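You operate a simulated robot arm through the tools that you are given. There is no shell and no other tool. Be economical: measure what you need, move in short steps, check, and stop when the job is done.

You are at the controls of a simulated two-armed robot. One attempt, no reset.

Task
Hold the red dustpan still and brush the lint into it, then tip it into the black bin.
Fine: put the brush and the pan back on the stand. Set down upright: dustpan brush.

It is judged by the outcome, as a careful person would: the job done as asked, and still so three seconds after it is handed in. It fails if anything else is knocked over, pushed out of place, dropped, spilled or broken.

Robot
Two 7-joint arms with four-finger grippers on one trunk, on a base that drives. Base frame: it is fixed to the floor where the robot stands at the start and does not move with it; the origin is under the middle of the robot, x ahead of it, y to its left, z up. Readings come in mm, degrees, newtons and seconds.
The left shoulder is at the start at [40, 181, 1130], the right one opposite. With the tool pointing down near the work surface each hand reaches from about 100 to 380 mm from the robot's upright axis, wherever it stands, measured 20 degrees to its own side. Places, roughly: lint [500, 100, 800]; top of the grey stand [500, 200, 800]. Payload 3.67 kg a hand.
The tool frame of a hand sits at the grasp point between the pads (the TCP): z along the fingers, y along the line on which they close. The tips reach 28 mm beyond it. Largest opening 112 mm; the body of the gripper starts 73 mm behind the TCP.
Orientation is that of the tool frame in the base frame, as a unit quaternion [w, x, y, z]. With the fingers straight down and closing along the base's y, the tool's x points along the base's -x, its y along +y and its z along -z.

Tools
- The arms move only by the tool jog_arm. It takes "left_deltas", "right_deltas" or both (then of equal length, played together; a hand with none holds still); each is a list of rows, each a list of 3 entries, a list of its own where there are three numbers: the finger opening in m, from 0 to 0.112, then the shift along the base's x, y, z in m, then the turn, a rotation vector about the base's x, y, z in degrees. In form: [[fingers, [dx, dy, dz], [wx, wy, wz]], ...]. A call has 1 to 12 rows; each row is the pose to reach, as a shift and turn from the pose commanded when the call began. A row lasts 0.2 s, in which the tool goes at most 50 mm and 8.6 degrees; a call with a longer step from one row to the next is refused whole, and so is a gripper value outside its range. A pose out of reach is approached as far as the arm can. The call stops where the force on the tool passes 50 N (or 10 N more than at its start, if that is more) or the arm is blocked; 0.2 s more then pass. Each finger halts on what it meets, pressing with about 34 N; the grip force reading is that of the motor and also rises with nothing between the fingers. The clock runs only during rows and for 0.2 s after the last one: add rows that repeat a pose to give the fingers time. The reply holds the time, the measured pose of the TCP, the force on the tool along the base axes, the opening and the grip force, in the units named above and with some noise, with the torque about the TCP (base axes, N m) and any sound that the robot's microphone picked up, and new pictures: "pictures" is both (left out), scene, wrist or none (wrist: the cameras of the hands that moved).
- Cameras (640 x 400 px; columns grow to the right, rows downward): "scene" is now at [79, 47.2, 1355.4]; the picture's right is [0.56, -0.83, 0.00], its down [-0.51, -0.34, -0.79] and it looks along [0.65, 0.44, -0.62] (base axes); focal length 229 px, centre (320, 200). "left" rides on the left gripper at [60, 18, -104] in its tool frame; the picture's right is [-0.29, 0.96, 0.00], its down [-0.80, -0.24, -0.55] and it looks along [-0.53, -0.16, 0.83] (tool axes); focal length 234 px, centre (320, 200). "right" rides on the right gripper at [60, -18, -104] in its tool frame; the picture's right is [0.29, 0.96, 0.00], its down [-0.80, 0.24, -0.55] and it looks along [-0.53, 0.16, 0.83] (tool axes); focal length 234 px, centre (320, 200). There is no depth. A picture from a camera that has moved, and an enlarged one, comes with that camera's place and axes in the base frame and with its lens. The place of the scene camera against the robot may be out by one fixed shift of up to 25 mm in any direction.
- lift_body(by): slides the trunk up (or, below 0, down) by that many mm; the arms and the scene camera ride with it, the base frame stays. It gives what a move gives, with no picture.
- steer(legs): drives the robot by 1 to 6 legs, each [ahead, left, turn to the left] in mm, mm and degrees, along the robot's own axes; the way and the turn of a leg run together, so that a leg with both is an arc; at most 1500 mm and 180 degrees a leg. The arms and the cameras ride along, it lands a little off, and it stops where it bumps. It gives what a move gives, and a new picture of the scene camera.
- head_to(pan, tilt): turns the head with the scene camera to pan (to the left, within 86 degrees either way) and tilt (down, from -29 to 69), counted from straight ahead of the robot. It gives what a move gives, and a new picture of the scene camera.
- close_up(camera, box): a new picture of the part [left, top, right, bottom] of that camera's present view, enlarged. It takes no simulated time.
- close_job(): hands the job in; it is judged then, once.

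Work in short steps. Places have to be worked out from the pictures, the camera data and where the tool is seen: move nearer, look again, correct. Check each grasp and each placing, and mend what went wrong. You have 120 turns and 260 pictures in all, those below and enlarged ones among them. Open the grippers and draw the arms clear of the work before you hand the job in, unless the task says otherwise; then end with one line.

The tools are called after ">>>" as a command line: name --argument value ..., lists and objects as JSON in quotes. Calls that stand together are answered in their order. jog_arm: Moves the arms, as the interface text tells. Its arguments: {"type":"object","properties":{"left_deltas":{"type":"array","items":{"type":"array"}},"right_deltas":{"type":"array","items":{"type":"array"}},"pictures":{"type":"string","enum":["both","scene","wrist","none"]}},"required":[]} The other tools are called the same way: lift_body (by) slides the trunk up or down; steer (legs) drives the base; head_to (pan, tilt) turns the head that bears the scene camera; close_up (camera, box) takes an enlarged picture of a part of a camera's view; close_job () hands the job in.

At the start:

```text
clock: 0.0
left_eef_pos: [360.1, 454.7, 1177.9]
left_tcp_rot: [0.0, 0.0, 1.0, 0.001]
left_wrist_force: [-0.5, 0.5, -0.6]
left_ft_torque: [-0.04, -0.01, 0.0]
left_width: 112.1
left_finger_force: 0.1
right_eef_pos: [506.0, -0.3, 1094.7]
right_tcp_rot: [0.0, 0.0, 1.0, 0.001]
right_wrist_force: [0.4, 0.7, -0.5]
right_ft_torque: [0.01, -0.01, 0.02]
right_width: 112.0
right_finger_force: 0.1
trunk travel left (down, up): [-250.0, 264.0]
robot x, y, heading: [3.1, -0.3, -0.2]
head pan, tilt: [33.8, 38.1]
```

scene: 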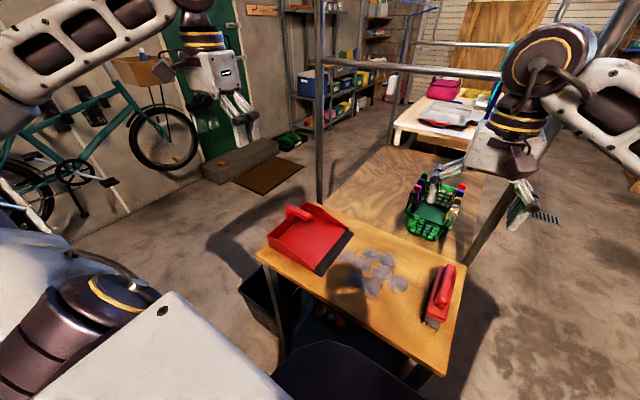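
right: 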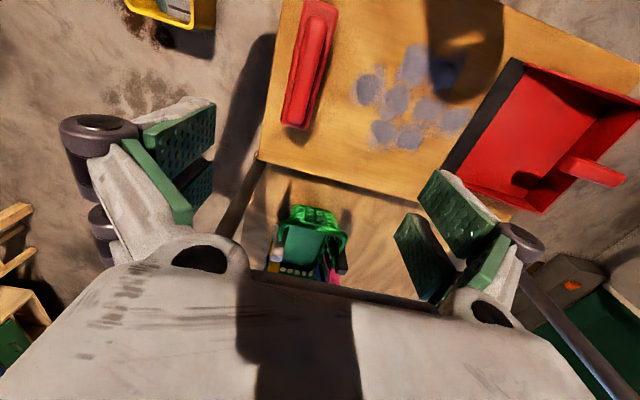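
left: 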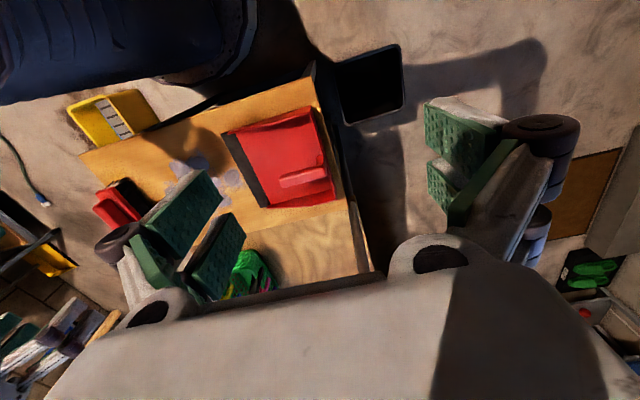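

The pan lies at about y=350, the lint at y≈120 and the brush at y≈-30 on a small table about 800 high. The black bin is on the floor to the left. I'll look closer at each.

>>> close_up --camera "scene" --box '[220, 180, 480, 380]'

>>> close_up --camera "left" --box '[60, 20, 420, 300]'

>>> close_up --camera "right" --box '[240, 0, 640, 240]'

```text
2.00 times, centred on (350, 280) of scene
camera zoom: at [79.0, 47.2, 1355.4], right [0.56, -0.83, 0.0], down [-0.51, -0.34, -0.79], along [0.65, 0.44, -0.62], focal length 458 px, centre (260, 40)
```

zoom: 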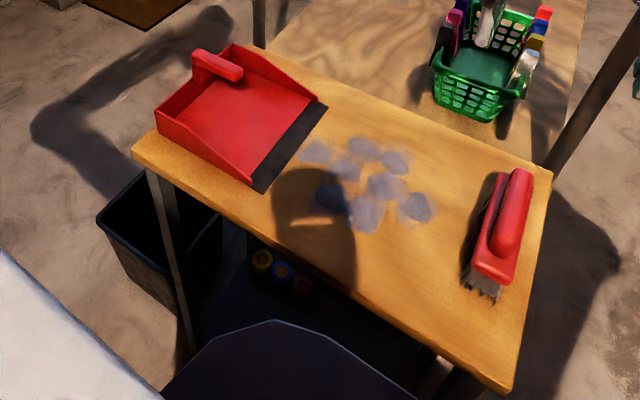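

```text
1.43 times, centred on (240, 160) of left
camera zoom: at [298.4, 472.3, 1281.4], right [0.29, 0.96, 0.0], down [0.8, -0.24, 0.55], along [0.53, -0.16, -0.83], focal length 334 px, centre (434, 257)
```

zoom: 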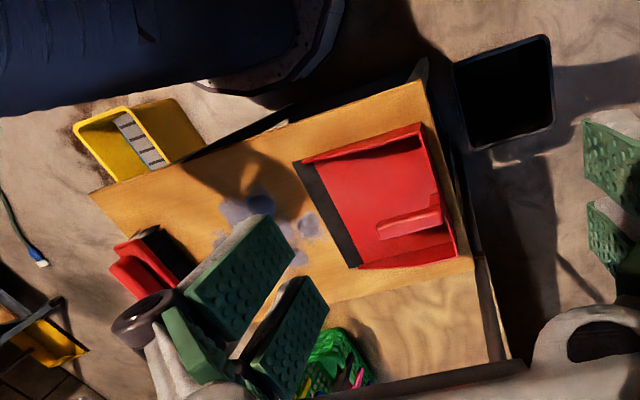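

```text
1.60 times, centred on (440, 120) of right
camera zoom: at [446.6, -18.7, 1199.6], right [-0.29, 0.96, 0.0], down [0.8, 0.24, 0.55], along [0.53, 0.16, -0.83], focal length 375 px, centre (128, 328)
```

zoom: 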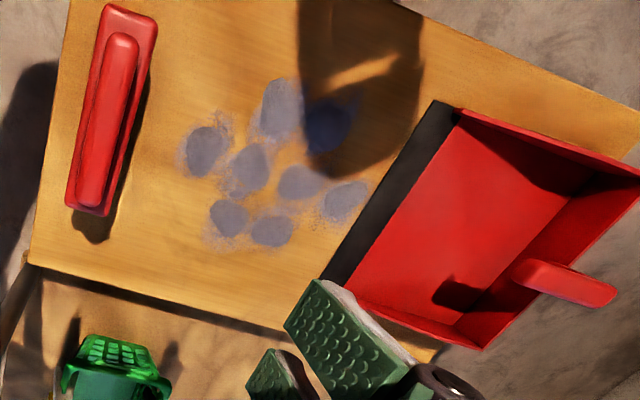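

The table top is near z≈815, spanning x 330–630 and y −75–440. The pan lip is at y≈246 with its handle near (480,385,905), and the bin rim is near (500,620,270). Both hands must get closer, so I check the clearance in front of the base first.

>>> head_to --pan 15 --tilt 68

```text
clock: 0.9
left_eef_pos: [360.1, 454.1, 1178.0]
left_tcp_rot: [0.001, 0.0, 1.0, 0.0]
left_wrist_force: [0.6, 0.2, 0.1]
left_ft_torque: [0.0, 0.02, 0.0]
left_width: 112.1
left_finger_force: 0.0
right_eef_pos: [506.5, -0.3, 1094.5]
right_tcp_rot: [0.0, 0.0, 1.0, 0.0]
right_wrist_force: [-0.8, 0.3, 0.2]
right_ft_torque: [-0.01, 0.02, -0.01]
right_width: 112.0
right_finger_force: 0.0
trunk travel left (down, up): [-250.0, 264.0]
robot x, y, heading: [0.6, 2.0, -0.0]
head pan, tilt: [15.0, 68.0]
camera scene: at [62.3, 13.9, 1317.2], right [0.26, -0.97, 0.0], down [-0.9, -0.24, -0.38], along [0.36, 0.1, -0.93], focal length 229 px, centre (320, 200)
```

scene: 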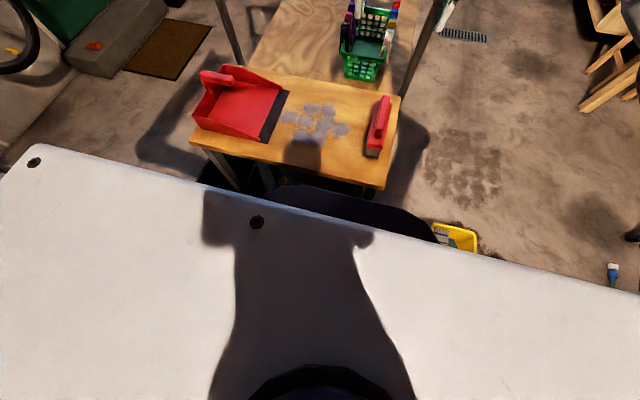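

I'm zooming in on the dark shape between the robot and the table to see what it is.

>>> close_up --camera "scene" --box '[180, 60, 460, 260]'

>>> close_up --camera "left" --box '[60, 0, 420, 140]'

```text
2.00 times, centred on (320, 160) of scene
camera zoom: at [62.3, 13.9, 1317.2], right [0.26, -0.97, 0.0], down [-0.9, -0.24, -0.38], along [0.36, 0.1, -0.93], focal length 458 px, centre (320, 280)
```

zoom: 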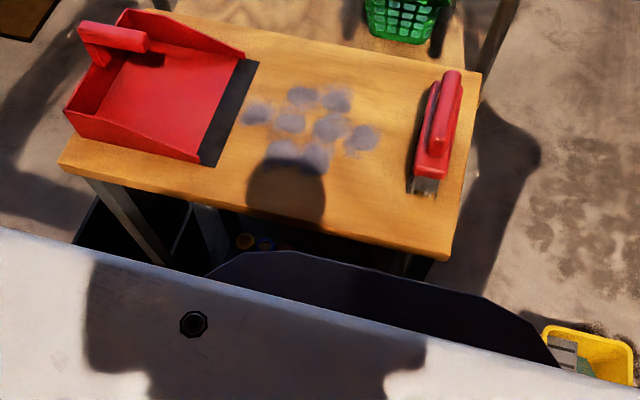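

```text
1.78 times, centred on (240, 70) of left
camera zoom: at [298.4, 472.3, 1281.3], right [0.29, 0.96, 0.0], down [0.8, -0.24, 0.55], along [0.53, -0.16, -0.83], focal length 416 px, centre (462, 431)
```

zoom: 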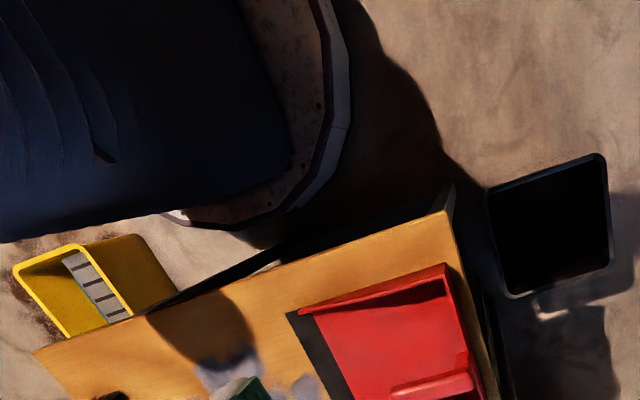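

The base front is about 280–300 mm ahead of the axis and the table edge is at x≈330. I'll centre on the table (190 left), go about 35 ahead, and then lower the trunk so the hands reach further over it.

>>> steer --legs '[[0, 190, 0], [35, 0, 0]]'

```text
clock: 3.0
left_eef_pos: [394.2, 646.5, 1179.8]
left_tcp_rot: [0.0, 0.002, 1.0, 0.001]
left_wrist_force: [0.1, -0.3, -0.2]
left_ft_torque: [0.02, -0.01, -0.01]
left_width: 111.9
left_finger_force: 0.0
right_eef_pos: [538.6, 192.7, 1097.0]
right_tcp_rot: [0.001, 0.002, 1.0, 0.001]
right_wrist_force: [-0.9, -0.5, 0.2]
right_ft_torque: [0.03, -0.02, 0.01]
right_width: 112.2
right_finger_force: 0.1
trunk travel left (down, up): [-250.0, 264.0]
robot x, y, heading: [33.5, 195.1, -0.1]
head pan, tilt: [15.0, 68.0]
camera scene: at [94.9, 207.4, 1317.3], right [0.26, -0.97, 0.0], down [-0.9, -0.24, -0.38], along [0.36, 0.1, -0.93], focal length 229 px, centre (320, 200)
```

scene: 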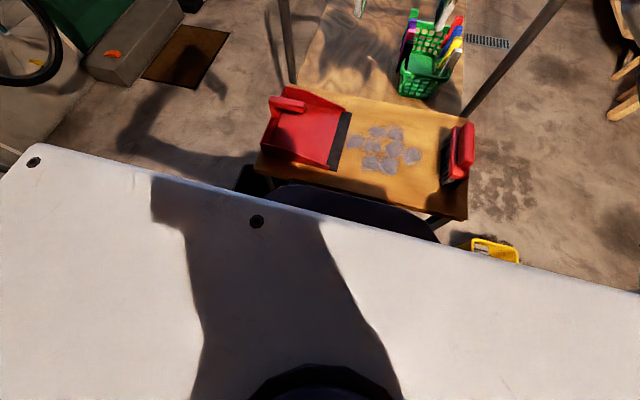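

The drive landed well. I move the left hand over the pan handle, yawed so it closes along x, and the right hand over the brush, both still high.

>>> jog_arm --left_deltas '[[0.112, [0.008, -0.024, 0], [0, 0, -8]], [0.112, [0.016, -0.048, 0], [0, 0, -16]], [0.112, [0.024, -0.072, 0], [0, 0, -24]], [0.112, [0.032, -0.096, 0], [0, 0, -32]], [0.112, [0.04, -0.12, 0], [0, 0, -40]], [0.112, [0.048, -0.144, 0], [0, 0, -48]], [0.112, [0.056, -0.168, 0], [0, 0, -56]], [0.112, [0.064, -0.192, 0], [0, 0, -64]], [0.112, [0.072, -0.216, 0], [0, 0, -72]], [0.112, [0.08, -0.24, 0], [0, 0, -80]], [0.112, [0.086, -0.26, 0], [0, 0, -88]], [0.112, [0.086, -0.26, 0], [0, 0, -90]]]' --right_deltas '[[0.112, [0, -0.02, 0], [0, 0, 0]], [0.112, [0, -0.04, 0], [0, 0, 0]], [0.112, [0, -0.06, 0], [0, 0, 0]], [0.112, [0, -0.08, 0], [0, 0, 0]], [0.112, [0, -0.1, 0], [0, 0, 0]], [0.112, [-0.01, -0.12, 0], [0, 0, 0]], [0.112, [-0.02, -0.14, 0], [0, 0, 0]], [0.112, [-0.03, -0.16, 0], [0, 0, 0]], [0.112, [-0.03, -0.18, 0], [0, 0, 0]], [0.112, [-0.03, -0.2, 0], [0, 0, 0]], [0.112, [-0.03, -0.22, 0], [0, 0, 0]], [0.112, [-0.03, -0.22, 0], [0, 0, 0]]]'

```text
clock: 5.6
left_eef_pos: [482.3, 388.3, 1177.3]
left_tcp_rot: [0.001, 0.709, 0.705, -0.001]
left_wrist_force: [0.7, 0.1, 0.6]
left_ft_torque: [-0.01, 0.02, 0.02]
left_width: 111.9
left_finger_force: 0.1
right_eef_pos: [510.1, -27.0, 1096.9]
right_tcp_rot: [0.0, 0.001, 1.0, 0.0]
right_wrist_force: [0.4, 0.8, 0.0]
right_ft_torque: [-0.02, 0.0, -0.02]
right_width: 111.8
right_finger_force: 0.0
trunk travel left (down, up): [-250.0, 264.0]
robot x, y, heading: [33.3, 193.3, 0.0]
head pan, tilt: [15.0, 68.0]
camera scene: at [96.5, 208.9, 1317.1], right [0.26, -0.97, 0.0], down [-0.9, -0.24, -0.37], along [0.36, 0.09, -0.93], focal length 229 px, centre (320, 200)
camera right: at [450.3, -45.1, 1200.8], right [-0.29, 0.96, 0.0], down [0.8, 0.24, 0.55], along [0.53, 0.16, -0.83], focal length 234 px, centre (320, 200)
camera left: at [498.6, 448.2, 1280.5], right [0.96, -0.29, 0.0], down [-0.24, -0.8, 0.56], along [-0.16, -0.53, -0.83], focal length 234 px, centre (320, 200)
```

scene: 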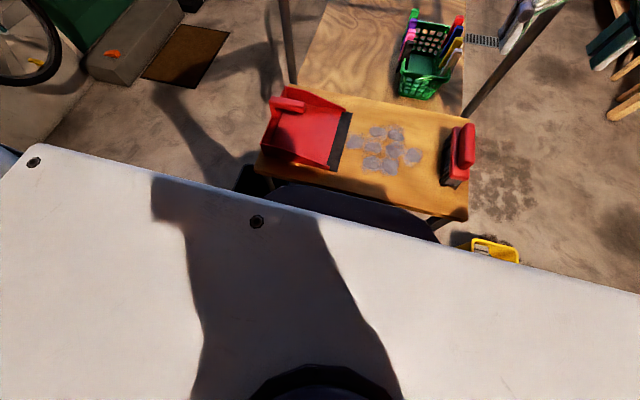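
right: 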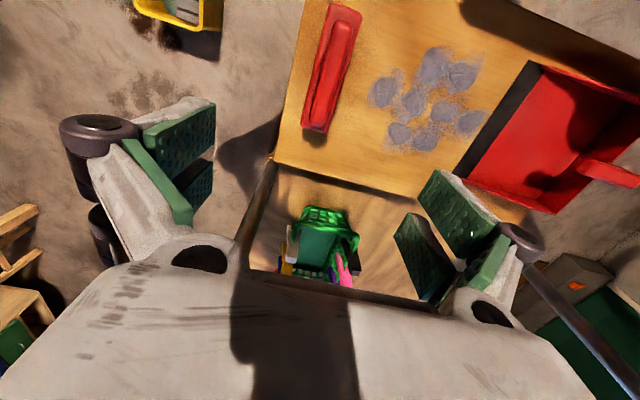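
left: 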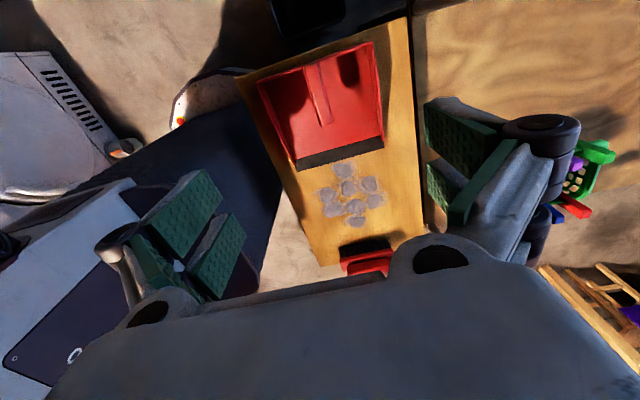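

Hands are above their targets. Lowering the trunk by 150 leaves the right tips at about 919 and the brush top is at about 875, so that is clear.

>>> lift_body --by -150

>>> jog_arm --left_deltas '[[0.112, [0, 0, 0], [0, 0, 0]]]' --right_deltas '[[0.112, [0, 0, 0], [0, 0, 0]]]' --pictures "both"

```text
clock: 7.4
left_eef_pos: [481.5, 388.4, 1025.9]
left_tcp_rot: [0.0, 0.708, 0.706, 0.0]
left_wrist_force: [0.3, -0.1, -0.7]
left_ft_torque: [0.02, 0.01, 0.0]
left_width: 112.4
left_finger_force: 0.1
right_eef_pos: [510.3, -27.8, 945.0]
right_tcp_rot: [0.0, 0.002, 1.0, 0.0]
right_wrist_force: [0.0, -0.4, -0.3]
right_ft_torque: [0.0, 0.02, 0.0]
right_width: 112.0
right_finger_force: 0.0
trunk travel left (down, up): [-100.0, 414.0]
robot x, y, heading: [32.9, 193.2, -0.2]
head pan, tilt: [15.0, 68.0]
```

```text
clock: 7.8
left_eef_pos: [481.8, 386.8, 1026.1]
left_tcp_rot: [0.0, 0.708, 0.706, 0.0]
left_wrist_force: [0.2, -0.3, -0.1]
left_ft_torque: [-0.03, 0.0, 0.0]
left_width: 111.8
left_finger_force: 0.1
right_eef_pos: [511.7, -28.1, 945.0]
right_tcp_rot: [0.001, 0.002, 1.0, 0.0]
right_wrist_force: [0.1, 0.5, 0.6]
right_ft_torque: [0.01, 0.0, 0.01]
right_width: 111.9
right_finger_force: 0.0
trunk travel left (down, up): [-100.0, 414.0]
robot x, y, heading: [29.2, 196.4, -0.3]
head pan, tilt: [15.0, 68.0]
camera scene: at [96.4, 207.9, 1166.3], right [0.26, -0.97, 0.0], down [-0.9, -0.24, -0.37], along [0.36, 0.1, -0.93], focal length 229 px, centre (320, 200)
camera right: at [450.2, -45.9, 1049.8], right [-0.28, 0.96, 0.0], down [0.8, 0.24, 0.55], along [0.53, 0.16, -0.83], focal length 234 px, centre (320, 200)
camera left: at [498.3, 447.3, 1129.9], right [0.96, -0.29, 0.0], down [-0.24, -0.8, 0.55], along [-0.16, -0.53, -0.83], focal length 234 px, centre (320, 200)
```

scene: 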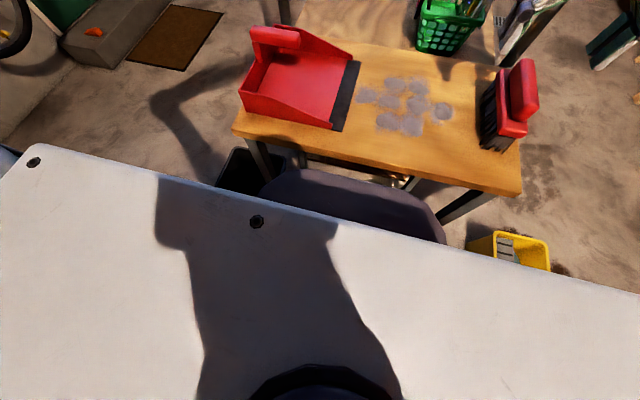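
right: 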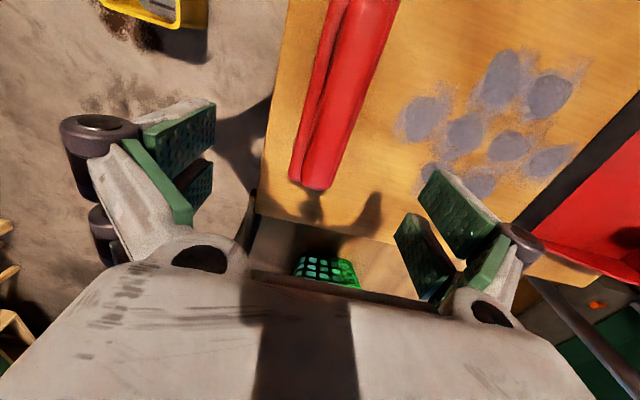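
left: 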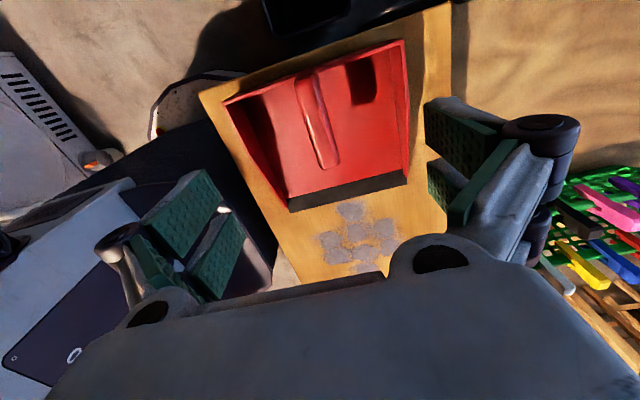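

Both hands are over their tools. I'm zooming in on the brush and the pan handle to get heights and the shape of the grips.

>>> close_up --camera "scene" --box '[460, 40, 560, 165]'

>>> close_up --camera "scene" --box '[225, 15, 385, 140]'

>>> close_up --camera "left" --box '[200, 20, 440, 290]'

```text
3.20 times, centred on (510, 102) of scene
camera zoom: at [96.4, 207.9, 1166.3], right [0.26, -0.97, 0.0], down [-0.9, -0.24, -0.37], along [0.36, 0.1, -0.93], focal length 732 px, centre (-288, 512)
```

zoom: 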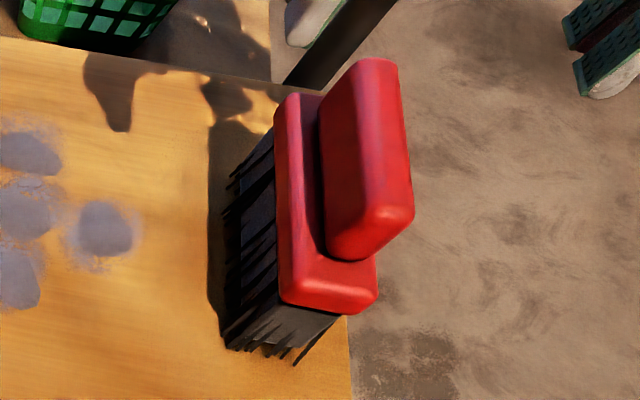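

```text
3.20 times, centred on (305, 78) of scene
camera zoom: at [96.4, 207.9, 1166.3], right [0.26, -0.97, 0.0], down [-0.9, -0.24, -0.37], along [0.36, 0.1, -0.93], focal length 732 px, centre (368, 592)
```

zoom: 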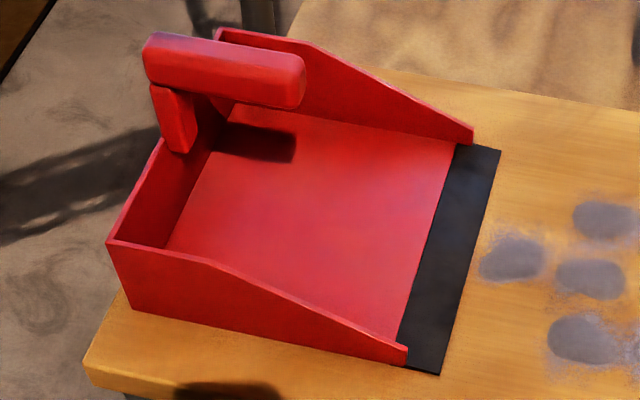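

```text
1.48 times, centred on (320, 155) of left
camera zoom: at [498.3, 447.3, 1129.9], right [0.96, -0.29, 0.0], down [-0.24, -0.8, 0.55], along [-0.16, -0.53, -0.83], focal length 347 px, centre (320, 267)
```

zoom: 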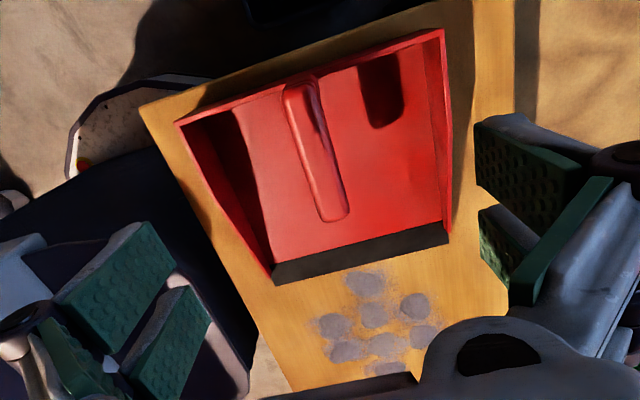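

The brush handle top is at z≈900 (x 418–535, y≈−24) and the pan handle beam at x≈480, y 343–428, top ≈902. I bring both hands to just above them and check alignment.

>>> jog_arm --left_deltas '[[0.09, [-0.001, -0.012, -0.03], [0, 0, 0]], [0.08, [-0.002, -0.025, -0.06], [0, 0, 0]], [0.08, [-0.002, -0.025, -0.09], [0, 0, 0]], [0.08, [-0.002, -0.025, -0.09], [0, 0, 0]]]' --right_deltas '[[0.09, [-0.015, 0.002, 0], [0, 0, 0]], [0.08, [-0.03, 0.004, 0], [0, 0, 0]], [0.08, [-0.033, 0.004, -0.012], [0, 0, 0]], [0.08, [-0.033, 0.004, -0.012], [0, 0, 0]]]'

```text
clock: 8.8
left_eef_pos: [477.8, 362.2, 935.0]
left_tcp_rot: [0.0, 0.709, 0.705, -0.001]
left_wrist_force: [0.1, 0.6, 0.8]
left_ft_torque: [0.0, 0.01, -0.02]
left_width: 79.9
left_finger_force: 0.0
right_eef_pos: [475.7, -24.3, 934.0]
right_tcp_rot: [0.0, 0.002, 1.0, -0.001]
right_wrist_force: [-0.7, -0.8, -0.3]
right_ft_torque: [0.0, -0.02, 0.04]
right_width: 79.8
right_finger_force: 0.1
trunk travel left (down, up): [-100.0, 414.0]
robot x, y, heading: [32.9, 193.1, 0.1]
head pan, tilt: [15.0, 68.0]
camera scene: at [96.0, 207.8, 1166.3], right [0.26, -0.97, 0.0], down [-0.9, -0.24, -0.37], along [0.36, 0.1, -0.93], focal length 229 px, centre (320, 200)
camera right: at [417.0, -42.0, 1038.8], right [-0.28, 0.96, 0.0], down [0.8, 0.24, 0.55], along [0.53, 0.16, -0.83], focal length 234 px, centre (320, 200)
camera left: at [495.3, 421.5, 1038.4], right [0.96, -0.29, 0.0], down [-0.24, -0.8, 0.55], along [-0.16, -0.53, -0.83], focal length 234 px, centre (320, 200)
```

scene: 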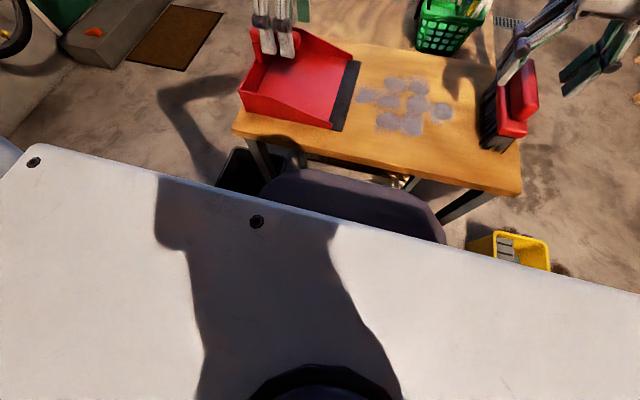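
right: 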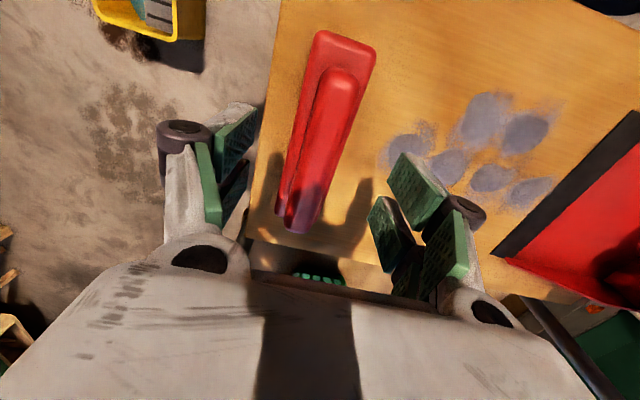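
left: 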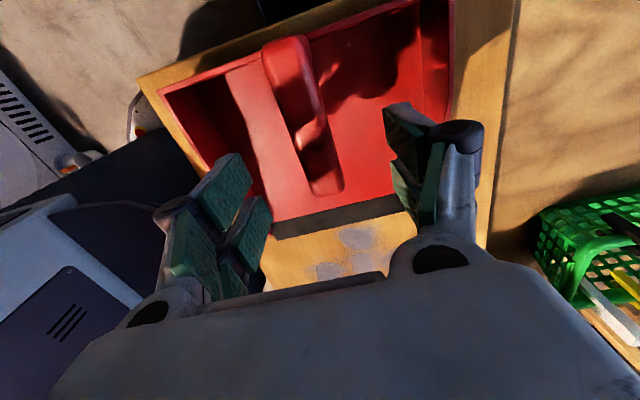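

Both are centred within a few mm. I descend the left to z≈888 and the right to z≈898, then close.

>>> jog_arm --left_deltas '[[0.08, [0, 0, -0.024], [0, 0, 0]], [0.08, [0, 0, -0.047], [0, 0, 0]], [0.08, [0, 0, -0.047], [0, 0, 0]]]' --right_deltas '[[0.08, [0, 0.002, -0.018], [0, 0, 0]], [0.08, [0, 0.002, -0.036], [0, 0, 0]], [0.08, [0, 0.002, -0.036], [0, 0, 0]]]'

```text
clock: 9.6
left_eef_pos: [478.9, 362.2, 887.3]
left_tcp_rot: [0.0, 0.709, 0.705, 0.0]
left_wrist_force: [-0.8, -0.1, 0.6]
left_ft_torque: [-0.01, 0.01, 0.0]
left_width: 80.0
left_finger_force: 0.1
right_eef_pos: [477.7, -21.6, 898.5]
right_tcp_rot: [-0.001, 0.002, 1.0, 0.0]
right_wrist_force: [-0.5, 0.1, 0.5]
right_ft_torque: [0.0, 0.03, 0.04]
right_width: 80.1
right_finger_force: 0.0
trunk travel left (down, up): [-100.0, 414.0]
robot x, y, heading: [36.2, 195.5, -0.3]
head pan, tilt: [15.0, 68.0]
camera scene: at [96.2, 207.9, 1166.3], right [0.26, -0.97, 0.0], down [-0.9, -0.24, -0.37], along [0.36, 0.1, -0.93], focal length 229 px, centre (320, 200)
camera right: at [417.6, -40.3, 1002.4], right [-0.28, 0.96, 0.0], down [0.8, 0.24, 0.55], along [0.53, 0.16, -0.83], focal length 234 px, centre (320, 200)
camera left: at [495.7, 422.2, 990.6], right [0.96, -0.29, 0.0], down [-0.24, -0.8, 0.55], along [-0.16, -0.53, -0.83], focal length 234 px, centre (320, 200)
```

scene: 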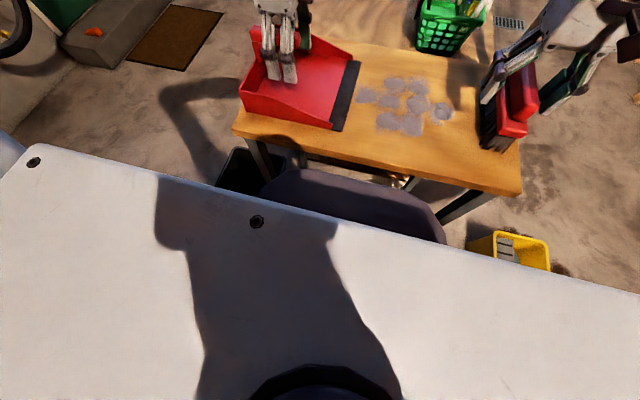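
right: 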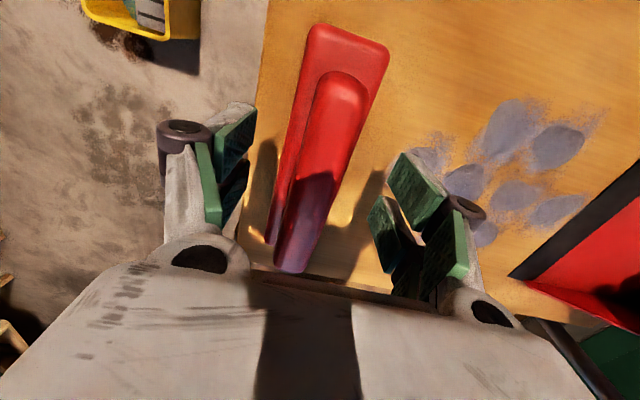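
left: 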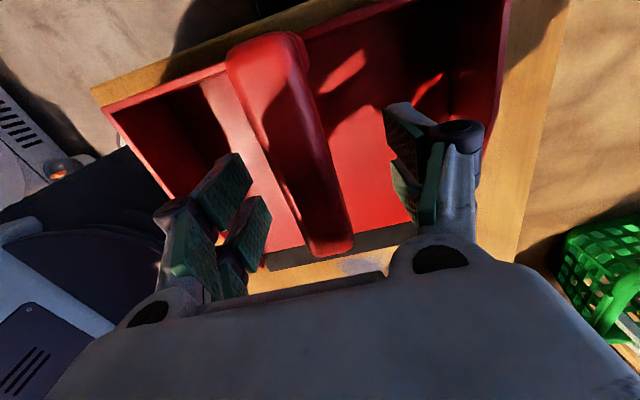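

Both handles sit between the fingers. Closing both grippers.

>>> jog_arm --left_deltas '[[0.05, [0, 0, 0], [0, 0, 0]], [0.03, [0, 0, 0], [0, 0, 0]], [0.0, [0, 0, 0], [0, 0, 0]], [0.0, [0, 0, 0], [0, 0, 0]], [0.0, [0, 0, 0], [0, 0, 0]]]' --right_deltas '[[0.05, [0, 0, 0], [0, 0, 0]], [0.03, [0, 0, 0], [0, 0, 0]], [0.0, [0, 0, 0], [0, 0, 0]], [0.0, [0, 0, 0], [0, 0, 0]], [0.0, [0, 0, 0], [0, 0, 0]]]'

```text
clock: 10.8
left_eef_pos: [478.2, 361.7, 887.0]
left_tcp_rot: [0.0, 0.708, 0.707, 0.0]
left_wrist_force: [0.3, 0.4, -0.5]
left_ft_torque: [0.04, -0.07, 0.0]
left_width: 19.6
left_finger_force: 33.9
right_eef_pos: [477.5, -21.6, 897.9]
right_tcp_rot: [0.0, 0.002, 1.0, 0.0]
right_wrist_force: [-1.2, 0.6, 0.4]
right_ft_torque: [0.02, -0.03, 0.0]
right_width: 39.5
right_finger_force: 34.0
trunk travel left (down, up): [-100.0, 414.0]
robot x, y, heading: [34.2, 195.5, -0.2]
head pan, tilt: [15.0, 68.0]
camera scene: at [96.4, 207.9, 1166.3], right [0.26, -0.97, 0.0], down [-0.9, -0.24, -0.37], along [0.36, 0.1, -0.93], focal length 229 px, centre (320, 200)
camera right: at [417.7, -40.3, 1002.5], right [-0.28, 0.96, 0.0], down [0.8, 0.24, 0.55], along [0.53, 0.16, -0.83], focal length 234 px, centre (320, 200)
camera left: at [495.9, 422.3, 990.8], right [0.96, -0.29, 0.0], down [-0.24, -0.8, 0.55], along [-0.16, -0.53, -0.83], focal length 234 px, centre (320, 200)
```

scene: 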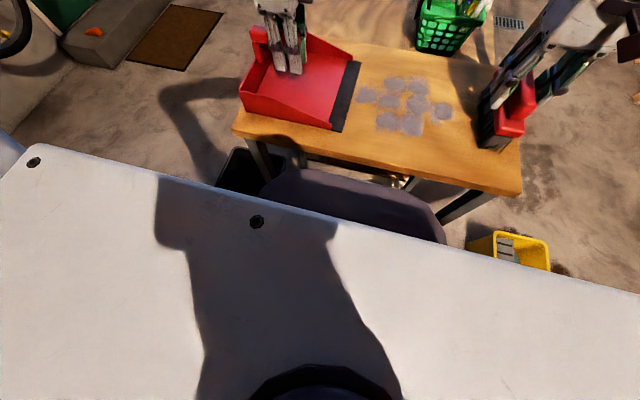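
right: 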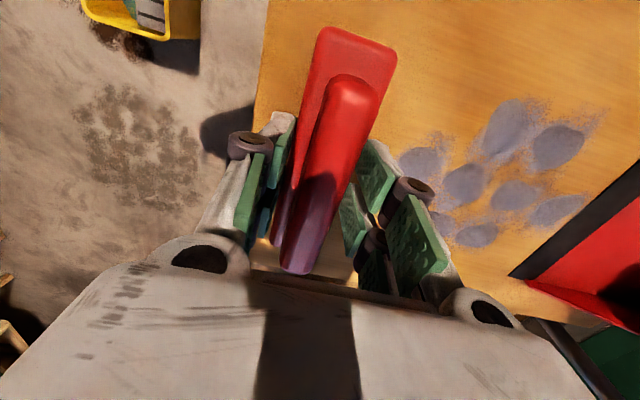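
left: 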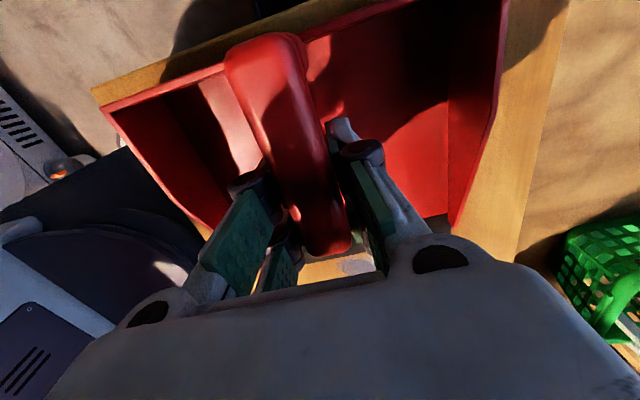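

Both are gripped (left 19.6 mm, right 39.5 mm). I check how the right fingers sit on the brush and the lint's thickness.

>>> close_up --camera "right" --box '[190, 60, 450, 300]'

>>> close_up --camera "scene" --box '[330, 40, 550, 180]'

```text
1.67 times, centred on (320, 180) of right
camera zoom: at [417.7, -40.3, 1002.5], right [-0.28, 0.96, 0.0], down [0.8, 0.24, 0.55], along [0.53, 0.16, -0.83], focal length 390 px, centre (320, 233)
```

zoom: 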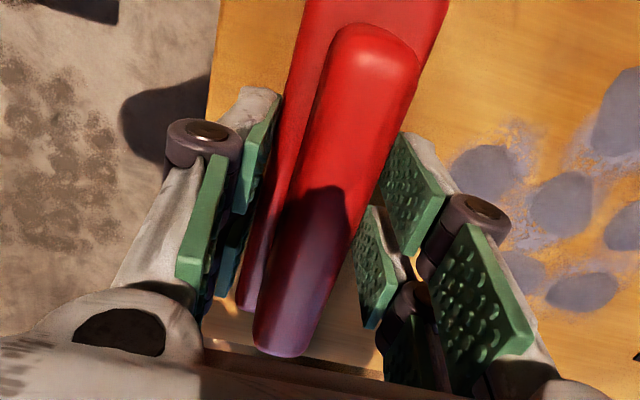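

```text
2.86 times, centred on (440, 110) of scene
camera zoom: at [96.4, 207.9, 1166.3], right [0.26, -0.97, 0.0], down [-0.9, -0.24, -0.37], along [0.36, 0.1, -0.93], focal length 654 px, centre (-23, 457)
```

zoom: 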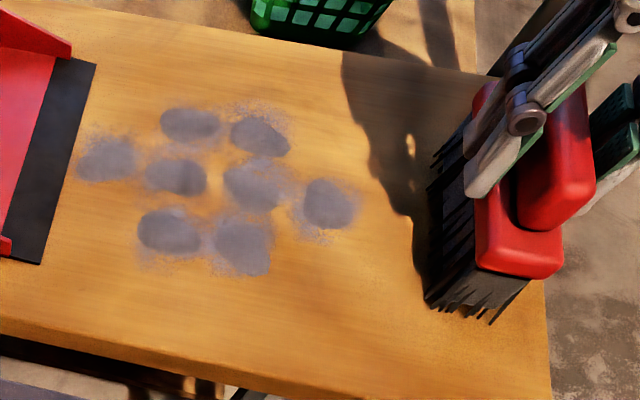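

The right fingers pinch only the upper part of the brush's board. I'll reopen, go 10 mm deeper and close again for a firmer hold.

>>> jog_arm --right_deltas '[[0.06, [0, 0, 0], [0, 0, 0]], [0.06, [0, 0, 0], [0, 0, 0]], [0.06, [0.003, 0, -0.01], [0, 0, 0]], [0.06, [0.003, 0, -0.01], [0, 0, 0]], [0.0, [0.003, 0, -0.01], [0, 0, 0]], [0.0, [0.003, 0, -0.01], [0, 0, 0]], [0.0, [0.003, 0, -0.01], [0, 0, 0]]]' --pictures "scene"

>>> close_up --camera "scene" --box '[330, 40, 550, 180]'

```text
clock: 12.4
left_eef_pos: [478.8, 363.1, 889.4]
left_tcp_rot: [0.0, 0.708, 0.706, 0.0]
left_wrist_force: [0.8, 0.0, 0.4]
left_ft_torque: [0.04, -0.01, 0.0]
left_width: 19.5
left_finger_force: 33.6
right_eef_pos: [480.5, -21.3, 887.7]
right_tcp_rot: [0.0, 0.002, 1.0, 0.0]
right_wrist_force: [-0.2, -0.6, 0.0]
right_ft_torque: [-0.06, 0.0, 0.02]
right_width: 39.5
right_finger_force: 33.6
trunk travel left (down, up): [-100.0, 414.0]
robot x, y, heading: [34.1, 192.9, -0.4]
head pan, tilt: [15.0, 68.0]
camera scene: at [96.5, 207.8, 1166.2], right [0.26, -0.97, 0.0], down [-0.9, -0.24, -0.37], along [0.36, 0.1, -0.93], focal length 229 px, centre (320, 200)
```

scene: 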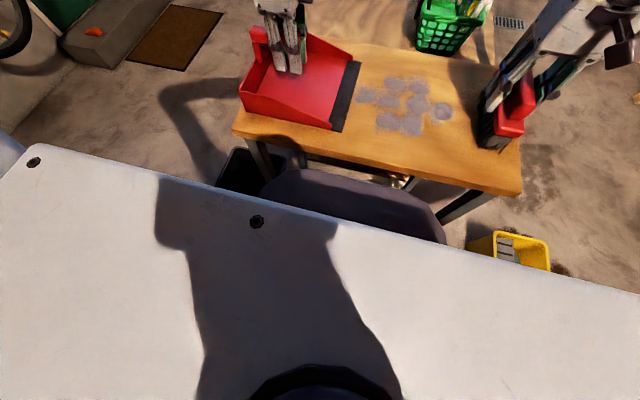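

```text
2.86 times, centred on (440, 110) of scene
camera zoom: at [96.5, 207.8, 1166.2], right [0.26, -0.97, 0.0], down [-0.9, -0.24, -0.37], along [0.36, 0.1, -0.93], focal length 654 px, centre (-23, 457)
```

zoom: 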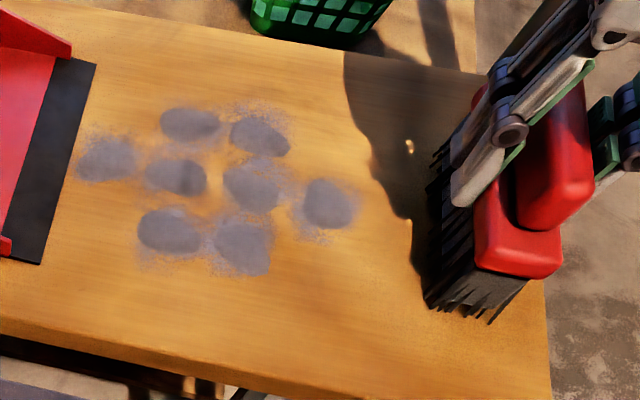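

Firm grip (39.5 mm). First slow stroke: slide the brush 110 mm in +y along the table while the left hand holds the pan.

>>> jog_arm --right_deltas '[[0.0, [0, 0.009, 0], [0, 0, 0]], [0.0, [0, 0.018, 0], [0, 0, 0]], [0.0, [0, 0.027, 0], [0, 0, 0]], [0.0, [0, 0.036, 0], [0, 0, 0]], [0.0, [0, 0.045, 0], [0, 0, 0]], [0.0, [0, 0.054, 0], [0, 0, 0]], [0.0, [0, 0.063, 0], [0, 0, 0]], [0.0, [0, 0.072, 0], [0, 0, 0]], [0.0, [0, 0.081, 0], [0, 0, 0]], [0.0, [0, 0.09, 0], [0, 0, 0]], [0.0, [0, 0.1, 0], [0, 0, 0]], [0.0, [0, 0.11, 0], [0, 0, 0]]]' --pictures "scene"

>>> close_up --camera "scene" --box '[330, 40, 550, 180]'

```text
clock: 15.0
left_eef_pos: [478.7, 361.9, 887.9]
left_tcp_rot: [0.001, 0.709, 0.705, 0.0]
left_wrist_force: [-0.4, -0.5, 0.0]
left_ft_torque: [0.02, 0.03, 0.03]
left_width: 19.4
left_finger_force: 34.0
right_eef_pos: [477.7, 87.9, 887.3]
right_tcp_rot: [0.001, 0.002, 1.0, 0.0]
right_wrist_force: [-0.2, -3.1, 12.2]
right_ft_torque: [-0.09, 0.03, 0.02]
right_width: 39.5
right_finger_force: 34.3
trunk travel left (down, up): [-100.0, 414.0]
robot x, y, heading: [35.4, 193.3, -0.2]
head pan, tilt: [15.0, 68.0]
camera scene: at [95.7, 207.8, 1166.3], right [0.26, -0.97, 0.0], down [-0.9, -0.24, -0.38], along [0.36, 0.1, -0.93], focal length 229 px, centre (320, 200)
```

scene: 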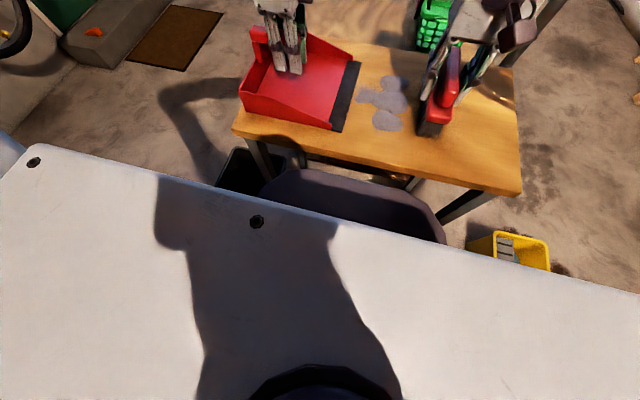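

```text
2.86 times, centred on (440, 110) of scene
camera zoom: at [95.7, 207.8, 1166.3], right [0.26, -0.97, 0.0], down [-0.9, -0.24, -0.38], along [0.36, 0.1, -0.93], focal length 654 px, centre (-23, 457)
```

zoom: 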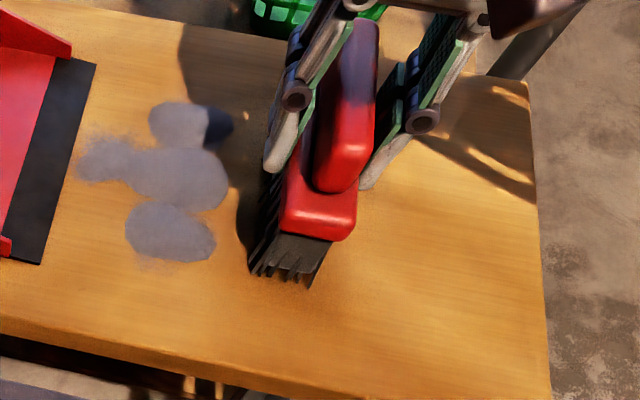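

The lint is bunching cleanly ahead of the bristles with a light press (12 N). I continue another 105 mm toward the lip.

>>> jog_arm --right_deltas '[[0.0, [0.002, 0.009, 0.001], [0, 0, 0]], [0.0, [0.002, 0.018, 0.001], [0, 0, 0]], [0.0, [0.002, 0.027, 0.001], [0, 0, 0]], [0.0, [0.002, 0.036, 0.001], [0, 0, 0]], [0.0, [0.002, 0.045, 0.001], [0, 0, 0]], [0.0, [0.002, 0.054, 0.001], [0, 0, 0]], [0.0, [0.002, 0.063, 0.001], [0, 0, 0]], [0.0, [0.002, 0.072, 0.001], [0, 0, 0]], [0.0, [0.002, 0.081, 0.001], [0, 0, 0]], [0.0, [0.002, 0.09, 0.001], [0, 0, 0]], [0.0, [0.002, 0.098, 0.001], [0, 0, 0]], [0.0, [0.002, 0.105, 0.001], [0, 0, 0]]]' --pictures "scene"

>>> close_up --camera "scene" --box '[230, 0, 530, 180]'

```text
clock: 17.6
left_eef_pos: [478.7, 363.0, 887.5]
left_tcp_rot: [0.0, 0.708, 0.706, 0.0]
left_wrist_force: [-0.6, 1.5, 0.0]
left_ft_torque: [0.11, -0.04, 0.0]
left_width: 19.8
left_finger_force: 33.5
right_eef_pos: [481.1, 193.7, 888.1]
right_tcp_rot: [0.0, 0.002, 1.0, 0.0]
right_wrist_force: [-0.2, 0.0, 0.1]
right_ft_torque: [-0.02, 0.0, 0.03]
right_width: 39.5
right_finger_force: 34.0
trunk travel left (down, up): [-100.0, 414.0]
robot x, y, heading: [33.1, 195.6, -0.1]
head pan, tilt: [15.0, 68.0]
camera scene: at [96.5, 208.1, 1166.2], right [0.26, -0.97, 0.0], down [-0.9, -0.24, -0.37], along [0.36, 0.1, -0.93], focal length 229 px, centre (320, 200)
```

scene: 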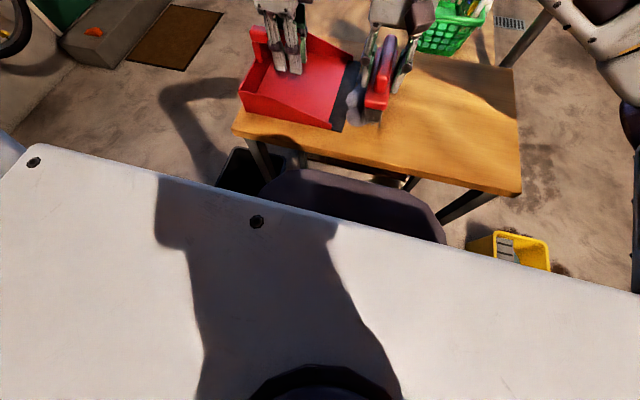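

```text
2.13 times, centred on (380, 90) of scene
camera zoom: at [96.5, 208.1, 1166.2], right [0.26, -0.97, 0.0], down [-0.9, -0.24, -0.37], along [0.36, 0.1, -0.93], focal length 488 px, centre (192, 435)
```

zoom: 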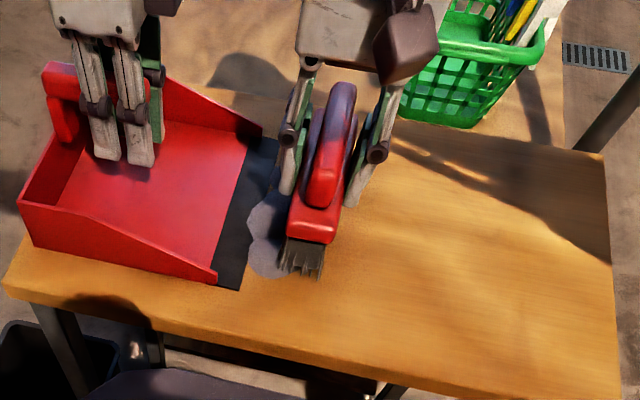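

The lint is at the lip. To make room for the right hand over the pan, I shift the left grip back along the handle by 33 mm.

>>> jog_arm --left_deltas '[[0.05, [0, 0, 0], [0, 0, 0]], [0.05, [0, 0, 0], [0, 0, 0]], [0.05, [0, 0.017, 0], [0, 0, 0]], [0.05, [0, 0.033, 0], [0, 0, 0]], [0.05, [0, 0.033, 0], [0, 0, 0]], [0.0, [0, 0.033, 0], [0, 0, 0]], [0.0, [0, 0.033, 0], [0, 0, 0]], [0.0, [0, 0.033, 0], [0, 0, 0]]]' --pictures "wrist"

>>> close_up --camera "scene" --box '[230, 0, 430, 150]'

```text
clock: 19.4
left_eef_pos: [478.1, 394.5, 888.6]
left_tcp_rot: [0.0, 0.708, 0.706, 0.0]
left_wrist_force: [0.6, 0.8, -0.1]
left_ft_torque: [0.09, 0.0, -0.05]
left_width: 21.1
left_finger_force: 34.3
right_eef_pos: [481.2, 193.2, 889.0]
right_tcp_rot: [0.001, 0.002, 1.0, 0.0]
right_wrist_force: [-0.3, 0.4, -0.8]
right_ft_torque: [-0.02, 0.02, -0.01]
right_width: 39.4
right_finger_force: 33.7
trunk travel left (down, up): [-100.0, 414.0]
robot x, y, heading: [32.8, 193.7, -0.2]
head pan, tilt: [15.0, 68.0]
camera left: at [495.5, 454.3, 991.5], right [0.96, -0.29, 0.0], down [-0.24, -0.8, 0.55], along [-0.16, -0.53, -0.83], focal length 234 px, centre (320, 200)
```

left: 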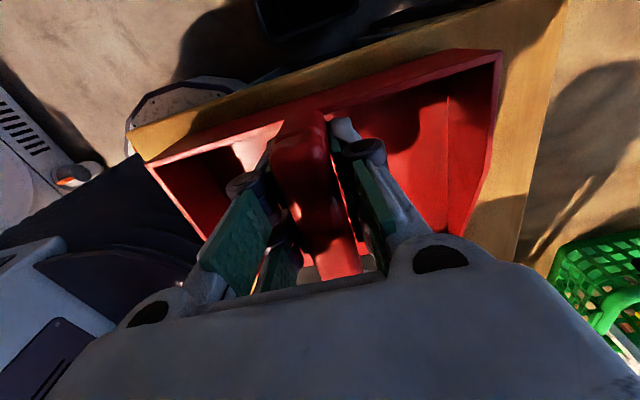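

```text
2.67 times, centred on (330, 75) of scene
camera zoom: at [96.5, 208.0, 1166.2], right [0.26, -0.97, 0.0], down [-0.9, -0.24, -0.37], along [0.36, 0.1, -0.93], focal length 610 px, centre (293, 533)
```

zoom: 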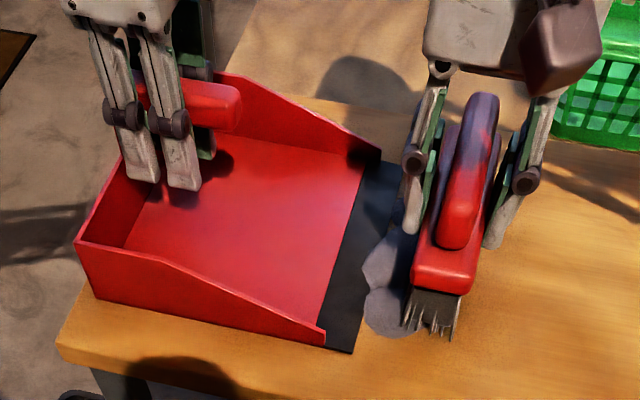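

I check the alignment of the brush ends with the pan walls using the right wrist camera before entering.

>>> close_up --camera "right" --box '[0, 0, 640, 400]'

```text
1.00 times, centred on (320, 200) of right (not enlarged: the box is as wide or as high as the picture)
camera zoom: at [421.7, 175.2, 992.5], right [-0.28, 0.96, 0.0], down [0.8, 0.24, 0.55], along [0.53, 0.16, -0.83], focal length 234 px, centre (320, 200)
```

zoom: 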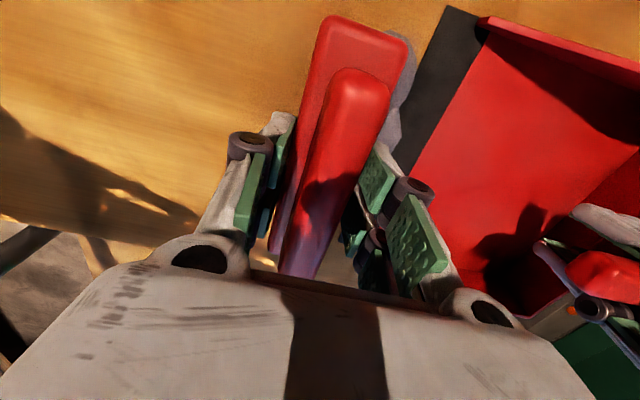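

Near-side clearance is about 20 mm; I shift the brush 4 mm toward −x, raise it 3 mm to ride over the lip, and push on to y≈240.

>>> jog_arm --right_deltas '[[0.0, [-0.002, 0.006, 0.001], [0, 0, 0]], [0.0, [-0.004, 0.012, 0.002], [0, 0, 0]], [0.0, [-0.004, 0.02, 0.003], [0, 0, 0]], [0.0, [-0.004, 0.028, 0.003], [0, 0, 0]], [0.0, [-0.004, 0.036, 0.003], [0, 0, 0]], [0.0, [-0.004, 0.044, 0.003], [0, 0, 0]]]' --pictures "wrist"

>>> close_up --camera "scene" --box '[230, 0, 430, 150]'

```text
clock: 20.8
left_eef_pos: [478.4, 394.4, 889.0]
left_tcp_rot: [0.0, 0.708, 0.706, 0.0]
left_wrist_force: [-1.0, -0.2, 0.2]
left_ft_torque: [0.11, -0.04, -0.04]
left_width: 21.3
left_finger_force: 34.6
right_eef_pos: [479.1, 237.7, 891.3]
right_tcp_rot: [-0.001, 0.003, 1.0, -0.001]
right_wrist_force: [-0.4, -0.4, -1.2]
right_ft_torque: [-0.01, -0.03, 0.02]
right_width: 39.4
right_finger_force: 33.7
trunk travel left (down, up): [-100.0, 414.0]
robot x, y, heading: [33.4, 196.3, -0.2]
head pan, tilt: [15.0, 68.0]
camera right: at [418.5, 219.9, 995.5], right [-0.28, 0.96, 0.0], down [0.8, 0.24, 0.55], along [0.53, 0.16, -0.83], focal length 234 px, centre (320, 200)
```

right: 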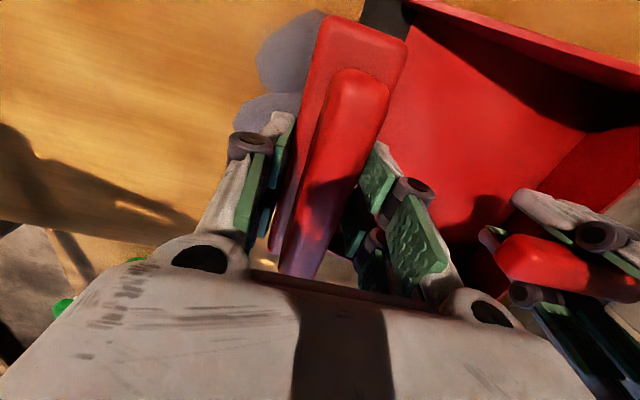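

```text
2.67 times, centred on (330, 75) of scene
camera zoom: at [96.5, 208.1, 1166.2], right [0.26, -0.97, 0.0], down [-0.9, -0.24, -0.37], along [0.36, 0.1, -0.93], focal length 610 px, centre (293, 533)
```

zoom: 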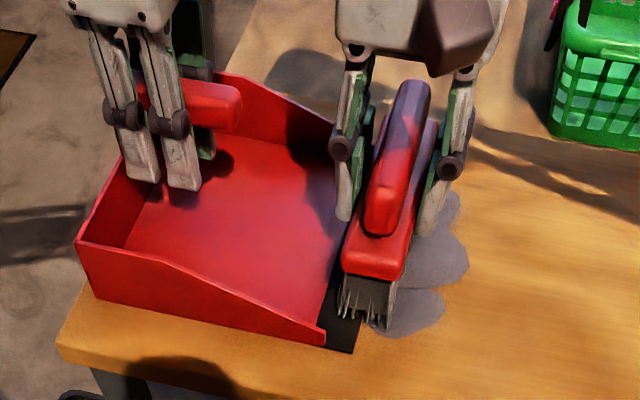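

The lint slipped under the raised bristles, so it is thin and I must keep pressing. I lift, go back behind the lint and set down at z≈887.

>>> jog_arm --right_deltas '[[0.0, [0, 0, 0.025], [0, 0, 0]], [0.0, [0, 0, 0.05], [0, 0, 0]], [0.0, [0, -0.045, 0.05], [0, 0, 0]], [0.0, [0, -0.09, 0.05], [0, 0, 0]], [0.0, [0, -0.105, 0.025], [0, 0, 0]], [0.0, [0, -0.105, 0.0], [0, 0, 0]], [0.0, [0, -0.105, -0.0045], [0, 0, 0]]]' --pictures "wrist"

>>> close_up --camera "scene" --box '[230, 0, 470, 150]'

```text
clock: 22.4
left_eef_pos: [479.7, 393.3, 887.3]
left_tcp_rot: [0.001, 0.708, 0.706, 0.0]
left_wrist_force: [0.0, -1.0, 0.3]
left_ft_torque: [0.05, 0.01, -0.01]
left_width: 21.5
left_finger_force: 33.8
right_eef_pos: [478.2, 132.1, 887.9]
right_tcp_rot: [-0.001, 0.002, 1.0, 0.0]
right_wrist_force: [0.3, 0.2, -0.9]
right_ft_torque: [0.04, -0.02, 0.01]
right_width: 39.6
right_finger_force: 33.4
trunk travel left (down, up): [-100.0, 414.0]
robot x, y, heading: [37.5, 190.6, -0.4]
head pan, tilt: [15.0, 68.0]
camera right: at [418.0, 113.9, 992.0], right [-0.28, 0.96, 0.0], down [0.8, 0.24, 0.55], along [0.53, 0.16, -0.83], focal length 234 px, centre (320, 200)
```

right: 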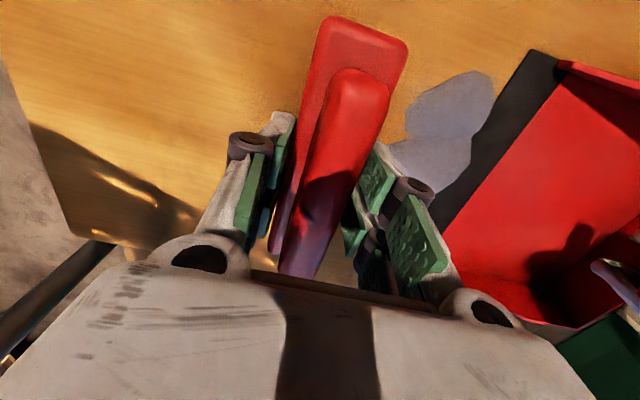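

```text
2.67 times, centred on (350, 75) of scene
camera zoom: at [96.5, 207.9, 1166.3], right [0.25, -0.97, 0.0], down [-0.9, -0.24, -0.37], along [0.36, 0.1, -0.93], focal length 610 px, centre (240, 533)
```

zoom: 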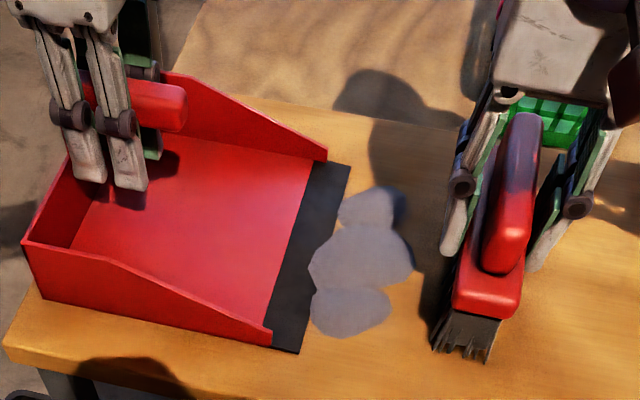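

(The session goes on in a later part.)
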